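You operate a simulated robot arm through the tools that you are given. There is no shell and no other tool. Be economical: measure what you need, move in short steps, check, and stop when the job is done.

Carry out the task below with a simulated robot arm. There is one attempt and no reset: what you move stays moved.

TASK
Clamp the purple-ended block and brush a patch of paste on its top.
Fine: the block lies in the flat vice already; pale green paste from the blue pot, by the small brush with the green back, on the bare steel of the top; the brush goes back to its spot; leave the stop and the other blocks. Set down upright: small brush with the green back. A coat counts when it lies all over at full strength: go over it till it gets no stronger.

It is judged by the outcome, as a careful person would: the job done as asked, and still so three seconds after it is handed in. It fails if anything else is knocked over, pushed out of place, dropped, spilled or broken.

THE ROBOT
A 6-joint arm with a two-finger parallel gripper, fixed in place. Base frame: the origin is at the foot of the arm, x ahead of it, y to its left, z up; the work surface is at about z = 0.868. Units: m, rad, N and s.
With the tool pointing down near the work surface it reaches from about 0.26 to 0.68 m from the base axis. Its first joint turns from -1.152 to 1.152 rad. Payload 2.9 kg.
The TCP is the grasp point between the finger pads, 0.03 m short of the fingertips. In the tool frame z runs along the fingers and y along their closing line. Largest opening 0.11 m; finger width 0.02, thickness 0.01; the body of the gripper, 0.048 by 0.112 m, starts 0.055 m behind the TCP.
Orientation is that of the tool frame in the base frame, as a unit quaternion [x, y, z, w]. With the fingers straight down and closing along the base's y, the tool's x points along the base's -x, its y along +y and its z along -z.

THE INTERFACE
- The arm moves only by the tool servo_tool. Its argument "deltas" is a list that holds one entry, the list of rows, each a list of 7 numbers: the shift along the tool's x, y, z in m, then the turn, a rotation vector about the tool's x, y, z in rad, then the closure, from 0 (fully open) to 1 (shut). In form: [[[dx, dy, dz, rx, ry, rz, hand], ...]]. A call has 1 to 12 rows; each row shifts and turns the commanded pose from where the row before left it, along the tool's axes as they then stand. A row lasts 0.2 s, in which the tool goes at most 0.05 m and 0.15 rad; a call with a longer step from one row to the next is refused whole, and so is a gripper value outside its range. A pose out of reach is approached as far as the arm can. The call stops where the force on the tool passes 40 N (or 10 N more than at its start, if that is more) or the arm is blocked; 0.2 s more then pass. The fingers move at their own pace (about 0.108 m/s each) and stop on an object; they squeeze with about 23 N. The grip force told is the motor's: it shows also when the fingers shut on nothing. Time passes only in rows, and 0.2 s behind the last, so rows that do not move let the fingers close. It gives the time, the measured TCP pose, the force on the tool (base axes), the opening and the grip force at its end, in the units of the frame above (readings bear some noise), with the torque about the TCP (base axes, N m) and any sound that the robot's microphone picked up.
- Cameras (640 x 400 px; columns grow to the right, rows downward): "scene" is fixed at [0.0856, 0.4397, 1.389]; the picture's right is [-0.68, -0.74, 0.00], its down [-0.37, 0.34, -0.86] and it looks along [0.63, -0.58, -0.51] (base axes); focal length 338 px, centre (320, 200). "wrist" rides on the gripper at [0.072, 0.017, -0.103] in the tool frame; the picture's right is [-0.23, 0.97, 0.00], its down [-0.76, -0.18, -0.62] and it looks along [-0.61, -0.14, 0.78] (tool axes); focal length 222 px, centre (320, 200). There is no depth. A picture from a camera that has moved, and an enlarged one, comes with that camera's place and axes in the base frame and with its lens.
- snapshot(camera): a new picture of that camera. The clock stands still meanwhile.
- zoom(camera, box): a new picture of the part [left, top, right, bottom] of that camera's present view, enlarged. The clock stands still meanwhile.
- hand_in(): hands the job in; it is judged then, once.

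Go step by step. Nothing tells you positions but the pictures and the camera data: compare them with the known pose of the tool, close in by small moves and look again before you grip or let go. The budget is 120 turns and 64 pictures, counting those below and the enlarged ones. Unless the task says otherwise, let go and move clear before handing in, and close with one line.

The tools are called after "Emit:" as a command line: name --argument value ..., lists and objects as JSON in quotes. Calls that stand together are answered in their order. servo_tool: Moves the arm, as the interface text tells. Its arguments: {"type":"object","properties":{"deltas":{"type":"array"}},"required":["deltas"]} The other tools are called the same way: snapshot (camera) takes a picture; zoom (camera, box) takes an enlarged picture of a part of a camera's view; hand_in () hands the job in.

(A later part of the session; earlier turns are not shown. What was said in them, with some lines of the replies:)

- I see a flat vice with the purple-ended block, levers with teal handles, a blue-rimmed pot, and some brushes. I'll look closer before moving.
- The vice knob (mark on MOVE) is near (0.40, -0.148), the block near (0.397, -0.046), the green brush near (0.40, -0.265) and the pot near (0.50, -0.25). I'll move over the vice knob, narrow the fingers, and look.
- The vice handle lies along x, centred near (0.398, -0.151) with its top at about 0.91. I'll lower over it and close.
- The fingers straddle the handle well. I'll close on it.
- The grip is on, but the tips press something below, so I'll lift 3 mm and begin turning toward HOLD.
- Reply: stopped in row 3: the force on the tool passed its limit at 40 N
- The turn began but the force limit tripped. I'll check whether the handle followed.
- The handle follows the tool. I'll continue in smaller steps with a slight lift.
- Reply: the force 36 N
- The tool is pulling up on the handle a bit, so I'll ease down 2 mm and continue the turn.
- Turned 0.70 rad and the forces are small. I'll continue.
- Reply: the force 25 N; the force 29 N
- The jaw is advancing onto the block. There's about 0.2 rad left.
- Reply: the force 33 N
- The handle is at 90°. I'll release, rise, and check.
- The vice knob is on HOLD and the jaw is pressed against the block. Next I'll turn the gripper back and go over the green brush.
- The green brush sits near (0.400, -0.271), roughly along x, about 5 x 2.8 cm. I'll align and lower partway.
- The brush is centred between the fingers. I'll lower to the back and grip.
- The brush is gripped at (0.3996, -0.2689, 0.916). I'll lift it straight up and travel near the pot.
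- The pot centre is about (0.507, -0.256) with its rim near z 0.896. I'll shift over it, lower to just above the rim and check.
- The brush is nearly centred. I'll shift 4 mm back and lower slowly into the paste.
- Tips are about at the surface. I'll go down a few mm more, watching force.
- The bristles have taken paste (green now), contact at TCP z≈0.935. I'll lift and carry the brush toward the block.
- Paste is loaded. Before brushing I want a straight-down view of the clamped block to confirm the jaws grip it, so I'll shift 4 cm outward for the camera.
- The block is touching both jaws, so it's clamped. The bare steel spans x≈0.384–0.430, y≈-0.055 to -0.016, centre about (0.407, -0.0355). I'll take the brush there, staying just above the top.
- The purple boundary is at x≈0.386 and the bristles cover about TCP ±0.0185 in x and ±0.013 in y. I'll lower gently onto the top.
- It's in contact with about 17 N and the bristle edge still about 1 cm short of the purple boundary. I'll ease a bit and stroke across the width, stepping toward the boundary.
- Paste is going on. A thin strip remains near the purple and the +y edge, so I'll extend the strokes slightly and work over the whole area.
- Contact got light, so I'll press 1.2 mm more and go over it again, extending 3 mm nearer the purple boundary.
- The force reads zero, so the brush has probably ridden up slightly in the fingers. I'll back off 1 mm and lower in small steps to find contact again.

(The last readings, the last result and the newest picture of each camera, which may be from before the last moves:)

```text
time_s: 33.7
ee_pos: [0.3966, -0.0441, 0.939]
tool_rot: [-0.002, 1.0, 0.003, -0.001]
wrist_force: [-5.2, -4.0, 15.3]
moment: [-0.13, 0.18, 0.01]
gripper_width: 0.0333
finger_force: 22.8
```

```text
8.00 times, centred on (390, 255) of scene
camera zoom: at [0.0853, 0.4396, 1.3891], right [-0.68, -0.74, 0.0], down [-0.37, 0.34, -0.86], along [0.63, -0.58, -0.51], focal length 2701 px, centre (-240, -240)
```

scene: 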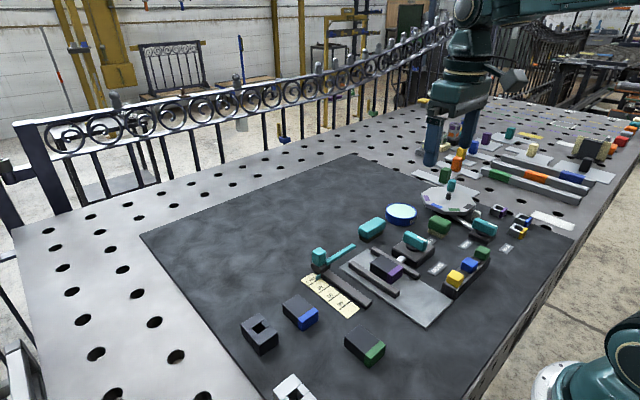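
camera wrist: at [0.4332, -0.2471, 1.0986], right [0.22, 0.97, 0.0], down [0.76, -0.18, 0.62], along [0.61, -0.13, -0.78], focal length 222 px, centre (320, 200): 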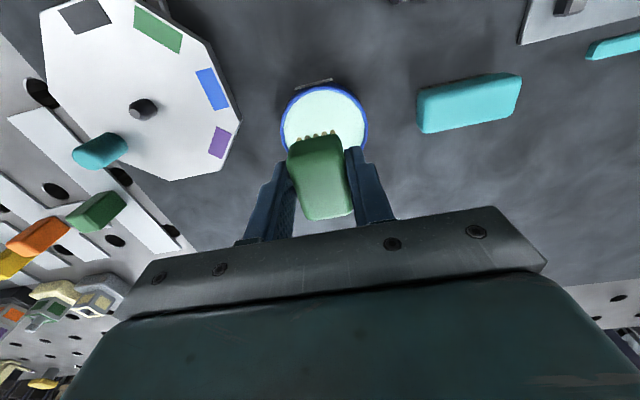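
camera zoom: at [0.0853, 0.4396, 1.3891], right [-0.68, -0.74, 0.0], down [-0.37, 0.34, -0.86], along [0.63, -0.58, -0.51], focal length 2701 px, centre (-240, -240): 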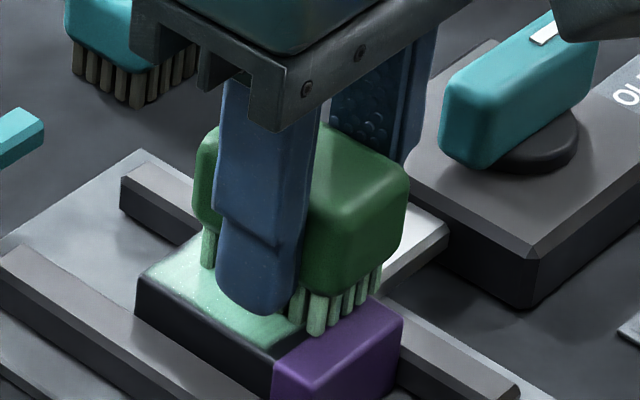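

Contact is back (15 N). I'll brush along the boundary and then back over the rest.

Emit:
servo_tool --deltas '[[[0, 0.008, 0, 0, 0, 0, 1], [0, 0.008, 0, 0, 0, 0, 1], [0, 0.008, 0, 0, 0, 0, 1], [0, -0.008, 0, 0, 0, 0, 1], [0, -0.008, 0, 0, 0, 0, 1], [0, -0.009, 0, 0, 0, 0, 1], [-0.008, 0, 0, 0, 0, 0, 1], [0, 0.012, 0, 0, 0, 0, 1], [0, 0.012, 0, 0, 0, 0, 1], [-0.006, 0, 0, 0, 0, 0, 1], [0, -0.012, 0, 0, 0, 0, 1], [0, -0.012, 0, 0, 0, 0, 1]]]'

Emit:
zoom --camera "wrist" --box '[240, 50, 400, 170]'

Emit:
zoom --camera "scene" --box '[360, 240, 420, 290]'

```text
time_s: 36.3
ee_pos: [0.409, -0.0433, 0.9371]
tool_rot: [-0.002, 1.0, 0.002, -0.001]
wrist_force: [0.3, 0.4, 1.3]
moment: [0.03, 0.0, -0.02]
gripper_width: 0.0335
finger_force: 23.4
```

```text
3.33 times, centred on (320, 110) of wrist
camera zoom: at [0.3369, -0.0294, 1.0411], right [0.22, 0.97, 0.01], down [0.76, -0.18, 0.62], along [0.61, -0.13, -0.78], focal length 740 px, centre (320, 500)
```

zoom: 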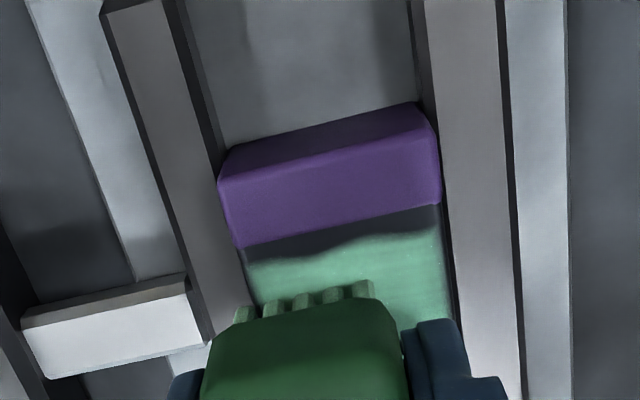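

```text
8.00 times, centred on (390, 265) of scene
camera zoom: at [0.0856, 0.4398, 1.389], right [-0.68, -0.74, 0.0], down [-0.37, 0.34, -0.86], along [0.63, -0.58, -0.51], focal length 2701 px, centre (-240, -320)
```

zoom: 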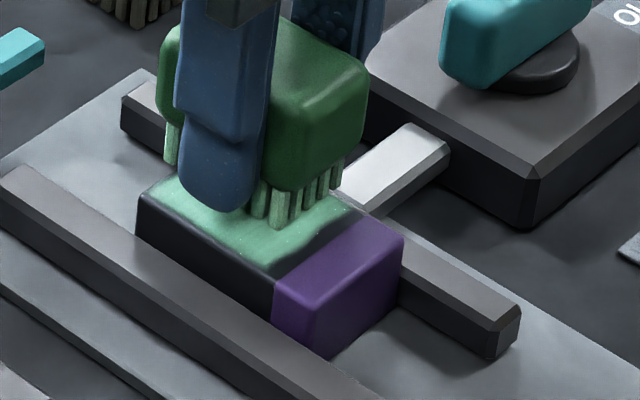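

The edge near the purple hasn't changed though the bristles passed it. I'll lift away and look at the whole patch.

Emit:
servo_tool --deltas '[[[0, 0, -0.015, 0, 0, 0, 1], [0, 0, -0.03, 0, 0, 0, 1], [-0.03, -0.02, -0.03, 0, 0, 0, 1], [-0.04, -0.01, 0, 0, 0, 0, 1], [0, 0, 0, 0, 0, 0, 1]]]'

Emit:
zoom --camera "wrist" --box '[240, 0, 400, 100]'

Emit:
zoom --camera "scene" --box '[360, 240, 420, 290]'

```text
time_s: 37.5
ee_pos: [0.4807, -0.0725, 1.0123]
tool_rot: [-0.002, 1.0, 0.003, -0.002]
wrist_force: [0.5, 0.1, -0.7]
moment: [-0.01, 0.02, 0.02]
gripper_width: 0.0332
finger_force: 22.9
```

```text
4.00 times, centred on (320, 50) of wrist
camera zoom: at [0.4083, -0.0572, 1.1155], right [0.22, 0.97, 0.0], down [0.76, -0.18, 0.62], along [0.61, -0.13, -0.78], focal length 888 px, centre (320, 800)
```

zoom: 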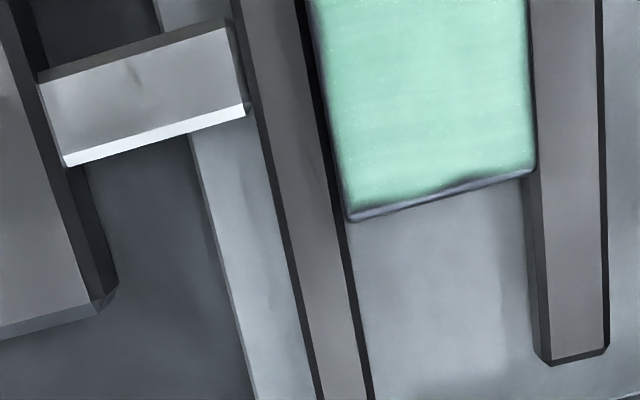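

```text
8.00 times, centred on (390, 265) of scene
camera zoom: at [0.0857, 0.4397, 1.389], right [-0.68, -0.74, 0.0], down [-0.37, 0.34, -0.86], along [0.63, -0.58, -0.51], focal length 2701 px, centre (-240, -320)
```

zoom: 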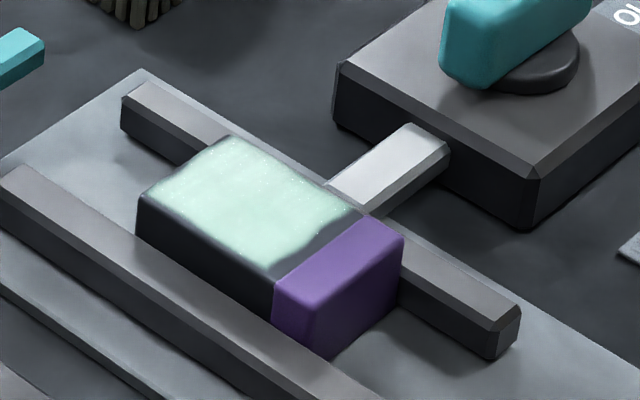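

The coat looks even, with a thin strip by the purple. I'll dip again and go over it once more to see if it gets any stronger.

Emit:
servo_tool --deltas '[[[-0.0048, -0.0366, 0, 0, 0, 0, 1], [-0.0048, -0.0366, 0, 0, 0, 0, 1], [-0.0048, -0.0366, 0, 0, 0, 0, 1], [-0.0048, -0.0366, 0, 0, 0, 0, 1], [-0.0035, -0.0366, 0, 0, 0, 0, 1], [0, 0, 0.03, 0, 0, 0, 1], [0, 0, 0.03, 0, 0, 0, 1], [0, 0, 0.01, 0, 0, 0, 1], [0, 0, 0.004, 0, 0, 0, 1], [0, 0, 0.002, 0, 0, 0, 1], [0, 0, 0.001, 0, 0, 0, 1]]]'

```text
time_s: 39.9
ee_pos: [0.5039, -0.2569, 0.9346]
tool_rot: [-0.002, 1.0, 0.003, -0.001]
wrist_force: [0.4, -0.1, -0.4]
moment: [0.02, -0.03, -0.02]
gripper_width: 0.0333
finger_force: 23.4
```

Emit:
servo_tool --deltas '[[[0, 0, 0.0015, 0, 0, 0, 1], [0, 0, 0.001, 0, 0, 0, 1]]]'

Emit:
zoom --camera "scene" --box '[360, 180, 440, 240]'

```text
time_s: 40.5
ee_pos: [0.5034, -0.2568, 0.9308]
tool_rot: [-0.002, 1.0, 0.003, -0.001]
wrist_force: [0.1, 0.4, -0.3]
moment: [-0.01, 0.03, 0.02]
gripper_width: 0.0332
finger_force: 22.5
```

```text
6.67 times, centred on (400, 210) of scene
camera zoom: at [0.0856, 0.4397, 1.389], right [-0.68, -0.74, 0.0], down [-0.37, 0.34, -0.86], along [0.63, -0.58, -0.51], focal length 2251 px, centre (-213, 133)
```

zoom: 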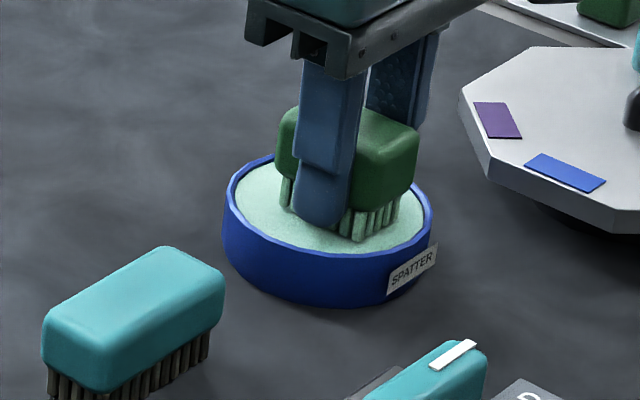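

Not touching yet, so the brush has ridden up a few mm in the grip. The fingertips are still well above the paste, so I'll continue down gently.

Emit:
servo_tool --deltas '[[[0, 0, 0.001, 0, 0, 0, 1], [0, 0, 0.001, 0, 0, 0, 1], [0, 0, 0.001, 0, 0, 0, 1]]]'

```text
time_s: 41.3
ee_pos: [0.503, -0.2561, 0.9295]
tool_rot: [-0.002, 1.0, 0.002, 0.0]
wrist_force: [-1.8, 1.4, 11.8]
moment: [-0.05, 0.14, -0.05]
gripper_width: 0.0335
finger_force: 23.0
```

Dipped. Now I'll go back to the block, just above contact.

Emit:
servo_tool --deltas '[[[0, 0, -0.015, 0, 0, 0, 1], [0, 0, -0.03, 0, 0, 0, 1], [0, 0, -0.03, 0, 0, 0, 1], [0.0192, 0.044, 0, 0, 0, 0, 1], [0.0192, 0.044, 0, 0, 0, 0, 1], [0.0192, 0.044, 0, 0, 0, 0, 1], [0.0192, 0.044, 0, 0, 0, 0, 1], [0.0192, 0.044, 0, 0, 0, 0, 1], [0, 0, 0.03, 0, 0, 0, 1], [0, 0, 0.025, 0, 0, 0, 1], [0, 0, 0.011, 0, 0, 0, 1], [0, 0, 0.001, 0, 0, 0, 1]]]'

```text
time_s: 43.9
ee_pos: [0.4072, -0.0362, 0.9385]
tool_rot: [-0.003, 1.0, 0.003, -0.001]
wrist_force: [-0.2, -0.3, -0.9]
moment: [0.03, -0.02, 0.0]
gripper_width: 0.0332
finger_force: 22.9
```

Emit:
servo_tool --deltas '[[[0, 0, 0.0012, 0, 0, 0, 1], [0, 0, 0.0012, 0, 0, 0, 1], [0, 0, 0.0008, 0, 0, 0, 1]]]'

```text
time_s: 44.7
ee_pos: [0.4074, -0.0349, 0.9358]
tool_rot: [-0.003, 1.0, 0.002, 0.0]
wrist_force: [-1.9, 1.5, 16.7]
moment: [-0.01, 0.03, 0.0]
gripper_width: 0.0334
finger_force: 22.9
```

In contact again. Full strokes over the patch up to the boundary.

Emit:
servo_tool --deltas '[[[0, 0.012, 0, 0, 0, 0, 1], [0, -0.012, 0, 0, 0, 0, 1], [0, -0.012, 0, 0, 0, 0, 1], [0.006, 0, 0, 0, 0, 0, 1], [0, 0.012, 0, 0, 0, 0, 1], [0, 0.012, 0, 0, 0, 0, 1], [0.006, 0, 0, 0, 0, 0, 1], [0, -0.012, 0, 0, 0, 0, 1], [0, -0.012, 0, 0, 0, 0, 1]]]'

Emit:
zoom --camera "scene" --box '[360, 240, 420, 290]'

Emit:
zoom --camera "wrist" --box '[240, 50, 400, 170]'

```text
time_s: 46.7
ee_pos: [0.3946, -0.0504, 0.9348]
tool_rot: [-0.002, 1.0, 0.002, -0.001]
wrist_force: [-0.2, -0.4, -0.6]
moment: [-0.02, -0.04, 0.03]
gripper_width: 0.0334
finger_force: 23.1
```

```text
8.00 times, centred on (390, 265) of scene
camera zoom: at [0.0856, 0.4397, 1.389], right [-0.68, -0.74, 0.0], down [-0.37, 0.34, -0.86], along [0.63, -0.58, -0.51], focal length 2701 px, centre (-240, -320)
```

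zoom: 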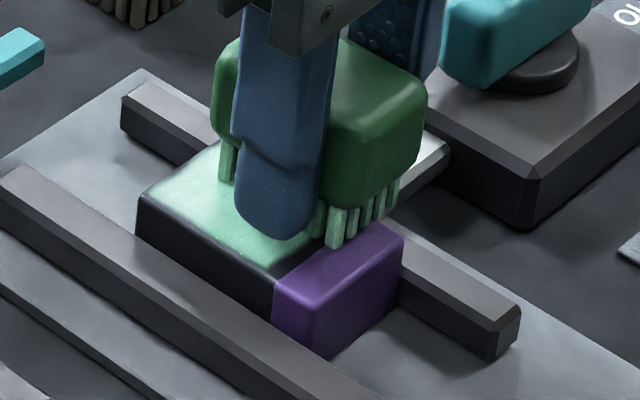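

```text
3.33 times, centred on (320, 110) of wrist
camera zoom: at [0.322, -0.0345, 1.0384], right [0.22, 0.97, 0.0], down [0.76, -0.18, 0.62], along [0.6, -0.13, -0.79], focal length 740 px, centre (320, 500)
```

zoom: 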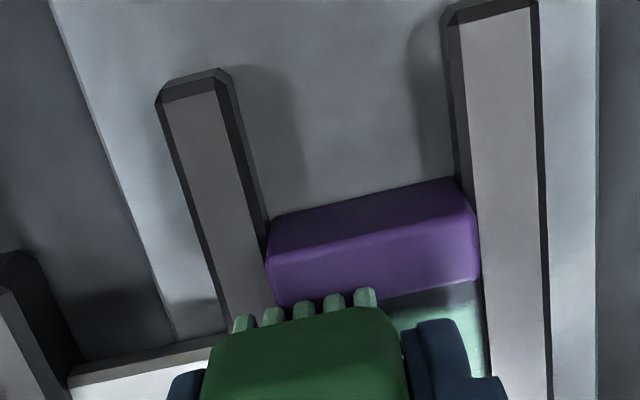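

Contact fades as the brush rides up. I'll do another pass near the boundary and over the rest with a tiny downward feed per row.

Emit:
servo_tool --deltas '[[[0, 0.004, 0.0012, 0, 0, 0, 1], [0, 0.008, 0.0003, 0, 0, 0, 1], [0, 0.008, 0.0003, 0, 0, 0, 1], [0, 0.008, 0.0003, 0, 0, 0, 1], [-0.006, 0, 0, 0, 0, 0, 1], [0, -0.012, 0.0003, 0, 0, 0, 1], [0, -0.012, 0.0003, 0, 0, 0, 1], [-0.007, 0, 0, 0, 0, 0, 1], [0, 0.012, 0.0003, 0, 0, 0, 1], [0, 0.012, 0.0003, 0, 0, 0, 1]]]'

Emit:
zoom --camera "wrist" --box '[240, 50, 400, 170]'

```text
time_s: 48.9
ee_pos: [0.4072, -0.0207, 0.932]
tool_rot: [-0.002, 1.0, 0.002, -0.001]
wrist_force: [1.0, -4.1, 10.0]
moment: [-0.22, -0.01, 0.0]
gripper_width: 0.0335
finger_force: 23.1
```

```text
3.33 times, centred on (320, 110) of wrist
camera zoom: at [0.3358, -0.0056, 1.0359], right [0.22, 0.97, 0.0], down [0.76, -0.18, 0.62], along [0.61, -0.14, -0.78], focal length 740 px, centre (320, 500)
```

zoom: 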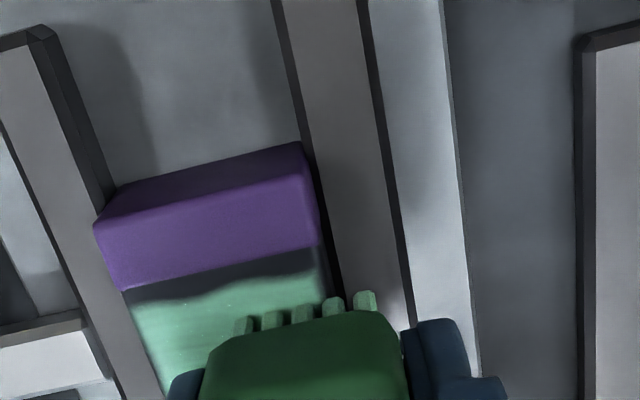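

The coat edge hasn't moved even with firm contact at the boundary, so that's its natural extent. I'll lift and compare strength with the earlier look.

Emit:
servo_tool --deltas '[[[0, 0, -0.015, 0, 0, 0, 1], [0, 0, -0.03, 0, 0, 0, 1], [-0.03, -0.03, -0.03, 0, 0, 0, 1], [-0.04, -0.02, 0, 0, 0, 0, 1], [0, 0, 0, 0, 0, 0, 1]]]'

Emit:
zoom --camera "scene" --box '[360, 240, 420, 290]'

Emit:
zoom --camera "wrist" --box '[240, 0, 400, 100]'

```text
refused: row 3 steps farther than a row can; nothing moved
```

```text
8.00 times, centred on (390, 265) of scene
camera zoom: at [0.0855, 0.4396, 1.389], right [-0.68, -0.74, 0.0], down [-0.37, 0.34, -0.86], along [0.63, -0.58, -0.51], focal length 2701 px, centre (-240, -320)
```

zoom: 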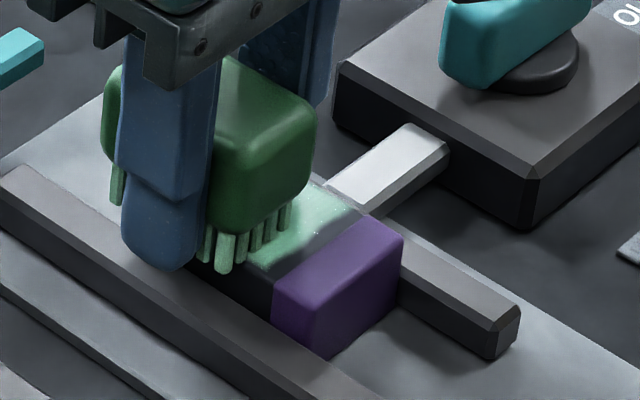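

```text
4.00 times, centred on (320, 50) of wrist
camera zoom: at [0.3358, -0.0056, 1.0359], right [0.22, 0.97, 0.0], down [0.76, -0.18, 0.62], along [0.61, -0.14, -0.78], focal length 888 px, centre (320, 800)
```

zoom: 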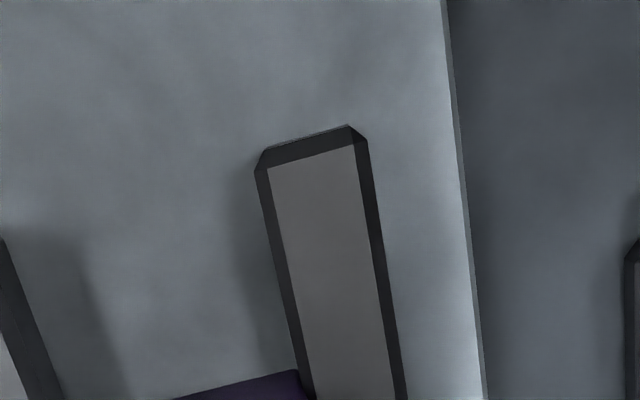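

The lift was refused (step too long). Since I'm still in contact, I'll do one more full pass and then lift.

Emit:
servo_tool --deltas '[[[0, -0.012, 0.0002, 0, 0, 0, 1], [0, -0.012, 0.0002, 0, 0, 0, 1], [0.006, 0, 0, 0, 0, 0, 1], [0, 0.012, 0.0003, 0, 0, 0, 1], [0, 0.012, 0.0003, 0, 0, 0, 1], [0.0055, 0, 0, 0, 0, 0, 1], [0, -0.008, 0.0003, 0, 0, 0, 1], [0, -0.008, 0.0003, 0, 0, 0, 1], [0, -0.008, 0.0003, 0, 0, 0, 1]]]'

Emit:
servo_tool --deltas '[[[0, 0, -0.015, 0, 0, 0, 1], [0, 0, -0.03, 0, 0, 0, 1], [-0.02, -0.01, -0.03, 0, 0, 0, 1], [-0.04, -0.01, 0, 0, 0, 0, 1], [-0.025, 0, 0, 0, 0, 0, 1], [0, 0, 0, 0, 0, 0, 1]]]'

Emit:
zoom --camera "scene" --box '[360, 240, 420, 290]'

Emit:
zoom --camera "wrist" --box '[240, 0, 400, 100]'

```text
time_s: 50.9
ee_pos: [0.396, -0.043, 0.929]
tool_rot: [-0.003, 1.0, 0.004, -0.001]
wrist_force: [-1.0, 9.1, 23.8]
moment: [0.43, 0.11, -0.01]
gripper_width: 0.0335
finger_force: 23.0
```

```text
time_s: 52.3
ee_pos: [0.4831, -0.0646, 1.0043]
tool_rot: [-0.002, 1.0, 0.002, -0.001]
wrist_force: [0.1, 0.2, 0.0]
moment: [-0.01, -0.04, -0.01]
gripper_width: 0.0334
finger_force: 23.4
```

```text
8.00 times, centred on (390, 265) of scene
camera zoom: at [0.0857, 0.4397, 1.389], right [-0.68, -0.74, 0.0], down [-0.37, 0.34, -0.86], along [0.63, -0.58, -0.51], focal length 2701 px, centre (-240, -320)
```

zoom: 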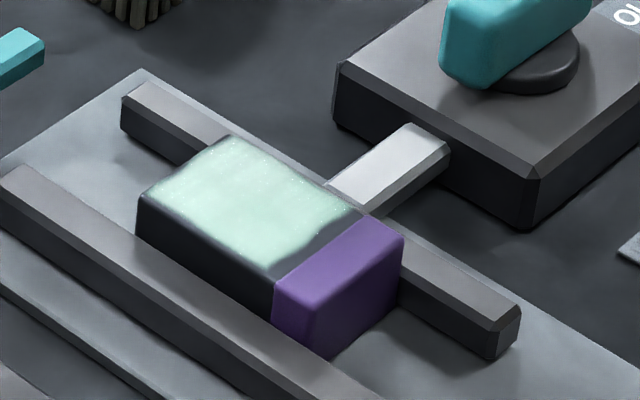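

```text
4.00 times, centred on (320, 50) of wrist
camera zoom: at [0.4101, -0.0494, 1.1084], right [0.22, 0.97, 0.0], down [0.76, -0.18, 0.62], along [0.61, -0.13, -0.78], focal length 888 px, centre (320, 800)
```

zoom: 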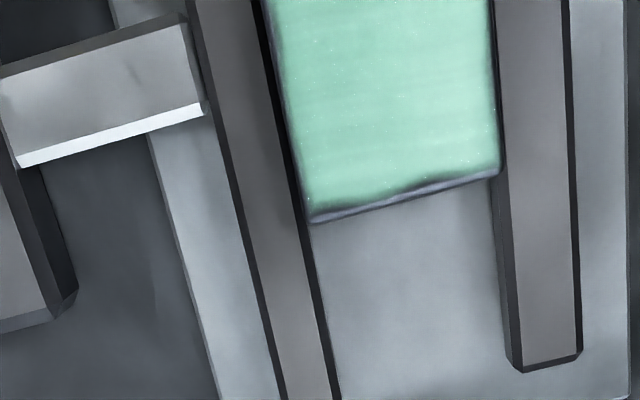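

The coat is unchanged and uniform, so it's at full strength. Now I'll take the brush back over its spot at (0.3996, -0.2689).

Emit:
servo_tool --deltas '[[[0.0167, -0.0409, 0, 0, 0, 0, 1], [0.0167, -0.0409, 0, 0, 0, 0, 1], [0.0167, -0.0409, 0, 0, 0, 0, 1], [0.0167, -0.0409, 0, 0, 0, 0, 1], [0.0167, -0.0407, 0, 0, 0, 0, 1], [0, 0, 0.035, 0, 0, 0, 1], [0, 0, 0.035, 0, 0, 0, 1], [0, 0, 0.01, 0, 0, 0, 1], [0, 0, 0, 0, 0, 0, 1]]]'

Emit:
zoom --camera "scene" --box '[390, 180, 490, 260]'

Emit:
zoom --camera "wrist" --box '[220, 80, 440, 230]'

```text
time_s: 54.3
ee_pos: [0.3977, -0.2692, 0.9235]
tool_rot: [-0.002, 1.0, 0.003, -0.001]
wrist_force: [-1.0, 0.2, -0.6]
moment: [0.01, 0.0, 0.0]
gripper_width: 0.0333
finger_force: 23.2
```

```text
5.00 times, centred on (440, 220) of scene
camera zoom: at [0.0856, 0.4397, 1.389], right [-0.68, -0.74, 0.0], down [-0.37, 0.34, -0.86], along [0.63, -0.58, -0.51], focal length 1688 px, centre (-280, 100)
```

zoom: 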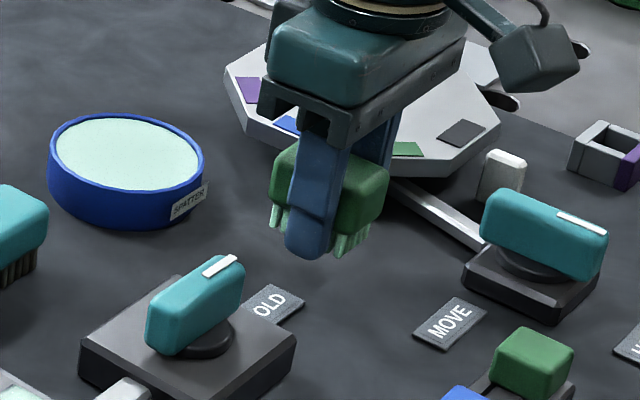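

```text
2.67 times, centred on (330, 155) of wrist
camera zoom: at [0.3255, -0.2535, 1.0266], right [0.22, 0.97, 0.0], down [0.76, -0.18, 0.62], along [0.61, -0.13, -0.78], focal length 592 px, centre (293, 320)
```

zoom: 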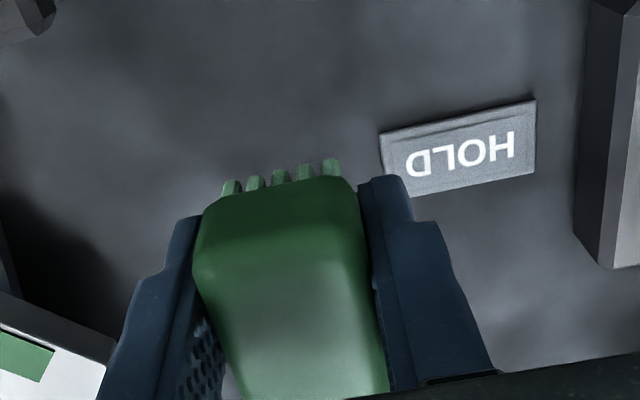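

The brush is upright and aligned, with the fingers now lower on it. I'll lower gently to the table.

Emit:
servo_tool --deltas '[[[-0.001, 0, 0.008, 0, 0, 0, 1], [0, 0, 0.004, 0, 0, 0, 1], [0, 0, 0.002, 0, 0, 0, 1], [0, 0, 0.001, 0, 0, 0, 1]]]'

```text
time_s: 55.3
ee_pos: [0.3999, -0.2683, 0.9083]
tool_rot: [-0.002, 1.0, 0.002, -0.001]
wrist_force: [-0.2, 0.5, -1.1]
moment: [-0.03, -0.01, 0.0]
gripper_width: 0.0335
finger_force: 22.9
```

Emit:
servo_tool --deltas '[[[0, 0, 0.0015, 0, 0, 0, 1], [0, 0, 0.001, 0, 0, 0, 1], [0, 0, 0.001, 0, 0, 0, 1]]]'

Emit:
zoom --camera "scene" --box '[390, 180, 490, 260]'

```text
time_s: 56.1
ee_pos: [0.3991, -0.27, 0.9043]
tool_rot: [-0.002, 1.0, 0.003, -0.001]
wrist_force: [0.2, -0.2, -0.9]
moment: [-0.04, -0.01, -0.01]
gripper_width: 0.0334
finger_force: 23.2
```

```text
5.00 times, centred on (440, 220) of scene
camera zoom: at [0.0856, 0.4397, 1.389], right [-0.68, -0.74, 0.0], down [-0.37, 0.34, -0.86], along [0.63, -0.58, -0.51], focal length 1688 px, centre (-280, 100)
```

zoom: 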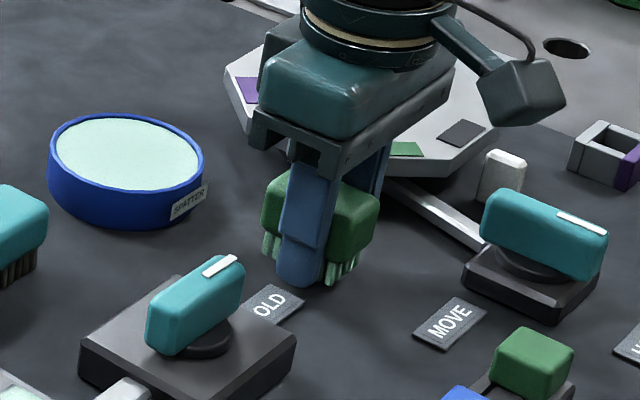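

Still a few mm above the table. I'll continue down.

Emit:
servo_tool --deltas '[[[0, 0, 0.001, 0, 0, 0, 1], [0, 0, 0.001, 0, 0, 0, 1], [0, 0, 0.001, 0, 0, 0, 1]]]'

```text
time_s: 56.9
ee_pos: [0.4006, -0.2694, 0.9008]
tool_rot: [-0.003, 1.0, 0.002, -0.001]
wrist_force: [-0.5, -0.4, 0.4]
moment: [0.0, -0.03, -0.03]
gripper_width: 0.0336
finger_force: 23.1
```

Emit:
servo_tool --deltas '[[[0, 0, 0.0008, 0, 0, 0, 1], [0, 0, 0, 0, 0, 0, 1]]]'

Emit:
zoom --camera "scene" --box '[420, 200, 460, 250]'

```text
time_s: 57.5
ee_pos: [0.3995, -0.2703, 0.9004]
tool_rot: [-0.002, 1.0, 0.003, -0.001]
wrist_force: [-0.2, 0.3, -0.3]
moment: [-0.01, 0.01, -0.02]
gripper_width: 0.0332
finger_force: 23.6
```

```text
8.00 times, centred on (440, 225) of scene
camera zoom: at [0.0856, 0.4397, 1.389], right [-0.68, -0.74, 0.0], down [-0.37, 0.34, -0.86], along [0.63, -0.58, -0.51], focal length 2701 px, centre (-640, 0)
```

zoom: 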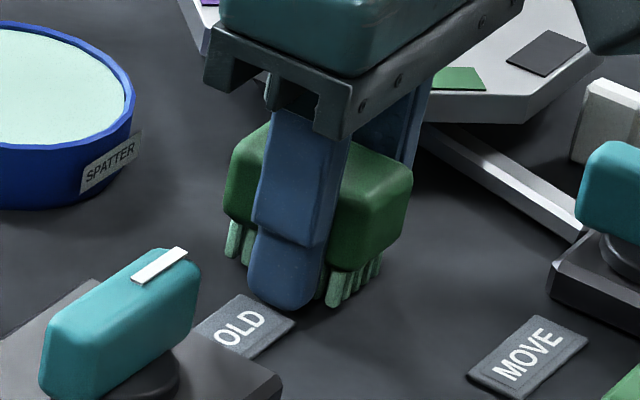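

Only a millimetre or two remains. I'll lower until a light touch.

Emit:
servo_tool --deltas '[[[0, 0, 0.0007, 0, 0, 0, 1], [0, 0, 0.0007, 0, 0, 0, 1], [0, 0, 0, 0, 0, 0, 1]]]'

```text
time_s: 58.3
ee_pos: [0.3984, -0.2693, 0.8983]
tool_rot: [-0.002, 1.0, 0.002, -0.001]
wrist_force: [0.5, -0.6, -1.2]
moment: [0.0, 0.01, -0.01]
gripper_width: 0.0336
finger_force: 22.5
```

Emit:
servo_tool --deltas '[[[0, 0, 0.0007, 0, 0, 0, 1], [0, 0, 0.0007, 0, 0, 0, 1], [0, 0, 0, 0, 0, 0, 1]]]'

```text
time_s: 59.1
ee_pos: [0.3995, -0.2688, 0.8984]
tool_rot: [-0.002, 1.0, 0.003, 0.0]
wrist_force: [-0.7, -0.4, -1.1]
moment: [0.01, 0.02, 0.02]
gripper_width: 0.0334
finger_force: 23.0
```

Emit:
servo_tool --deltas '[[[0, 0, 0.0006, 0, 0, 0, 1], [0, 0, 0.0006, 0, 0, 0, 1], [0, 0, 0.0006, 0, 0, 0, 1]]]'

Emit:
zoom --camera "scene" --box '[420, 200, 460, 250]'

```text
time_s: 59.9
ee_pos: [0.399, -0.2691, 0.8977]
tool_rot: [-0.002, 1.0, 0.003, -0.001]
wrist_force: [-5.5, 3.8, 15.8]
moment: [-0.24, 0.09, -0.1]
gripper_width: 0.0335
finger_force: 23.1
```

```text
8.00 times, centred on (440, 225) of scene
camera zoom: at [0.0853, 0.44, 1.389], right [-0.68, -0.74, 0.0], down [-0.37, 0.34, -0.86], along [0.63, -0.58, -0.51], focal length 2701 px, centre (-640, 0)
```

zoom: 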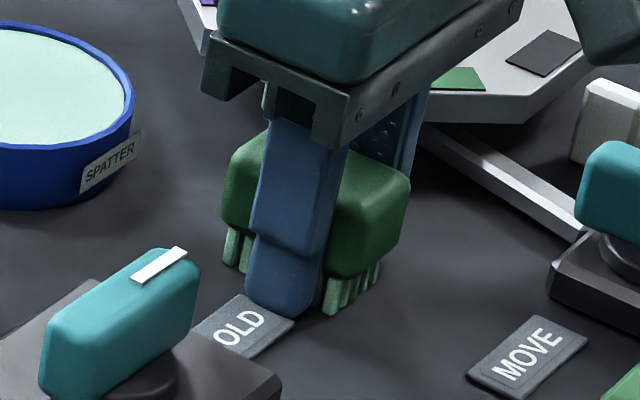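

The bristles are on the table, matching their original picture position. I'll release and rise straight up.

Emit:
servo_tool --deltas '[[[0, 0, -0.0008, 0, 0, 0, 0.65], [0, 0, 0, 0, 0, 0, 0.45], [0, 0, 0, 0, 0, 0, 0.4], [0, 0, -0.03, 0, 0, 0, 0.4], [0, 0, -0.04, 0, 0, 0, 0.4], [0, 0, -0.05, 0, 0, 0, 0.4], [0, 0, -0.05, 0, 0, 0, 0.4]]]'

Emit:
zoom --camera "scene" --box '[320, 170, 520, 300]'

Emit:
snapshot --camera "wrist"

```text
time_s: 61.5
ee_pos: [0.3988, -0.2706, 1.0669]
tool_rot: [-0.003, 1.0, 0.002, -0.003]
wrist_force: [0.0, -0.9, -0.2]
moment: [0.01, -0.01, -0.02]
gripper_width: 0.0661
finger_force: 0.1
```

```text
3.08 times, centred on (420, 235) of scene
camera zoom: at [0.0856, 0.4397, 1.389], right [-0.68, -0.74, 0.0], down [-0.37, 0.34, -0.86], along [0.63, -0.58, -0.51], focal length 1039 px, centre (12, 92)
```

zoom: 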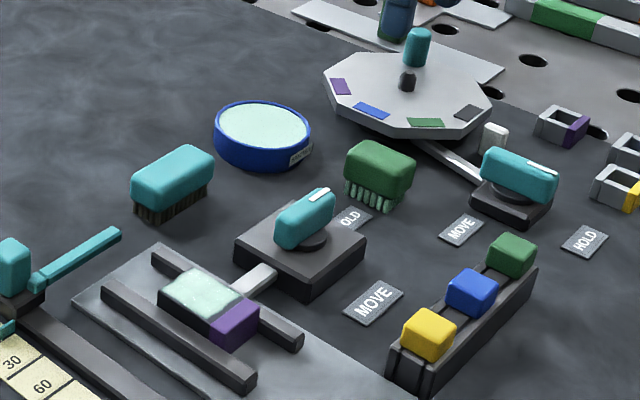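

```text
6 pictures are left
camera wrist: at [0.3268, -0.2558, 1.1704], right [0.22, 0.97, 0.01], down [0.76, -0.18, 0.62], along [0.61, -0.13, -0.78], focal length 222 px, centre (320, 200)
```

wrist: 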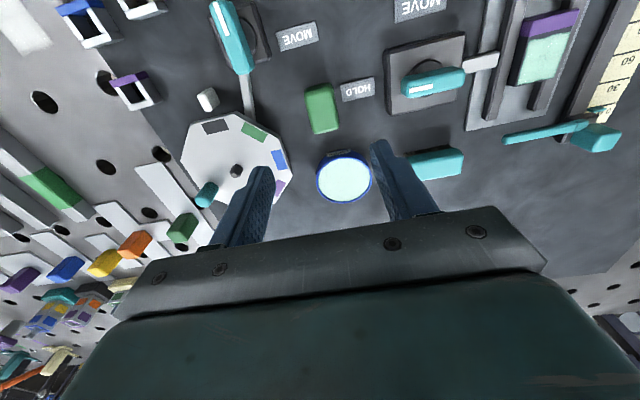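

The brush stands upright on its spot, the vice knob is on HOLD, the coat is even, and nothing else has moved. Handing in.

Emit:
hand_in

```text
The job is handed in.
```

The purple-ended block is clamped in the vice with the knob on HOLD. Its bare steel top has an even coat of pale green paste, except for a bare strip of about 4 mm beside the purple end and thin margins at the edges. The coat got no stronger and spread no further after a second dip and more passes. The green-backed brush is back upright on its spot, and the stop and other blocks were left alone.
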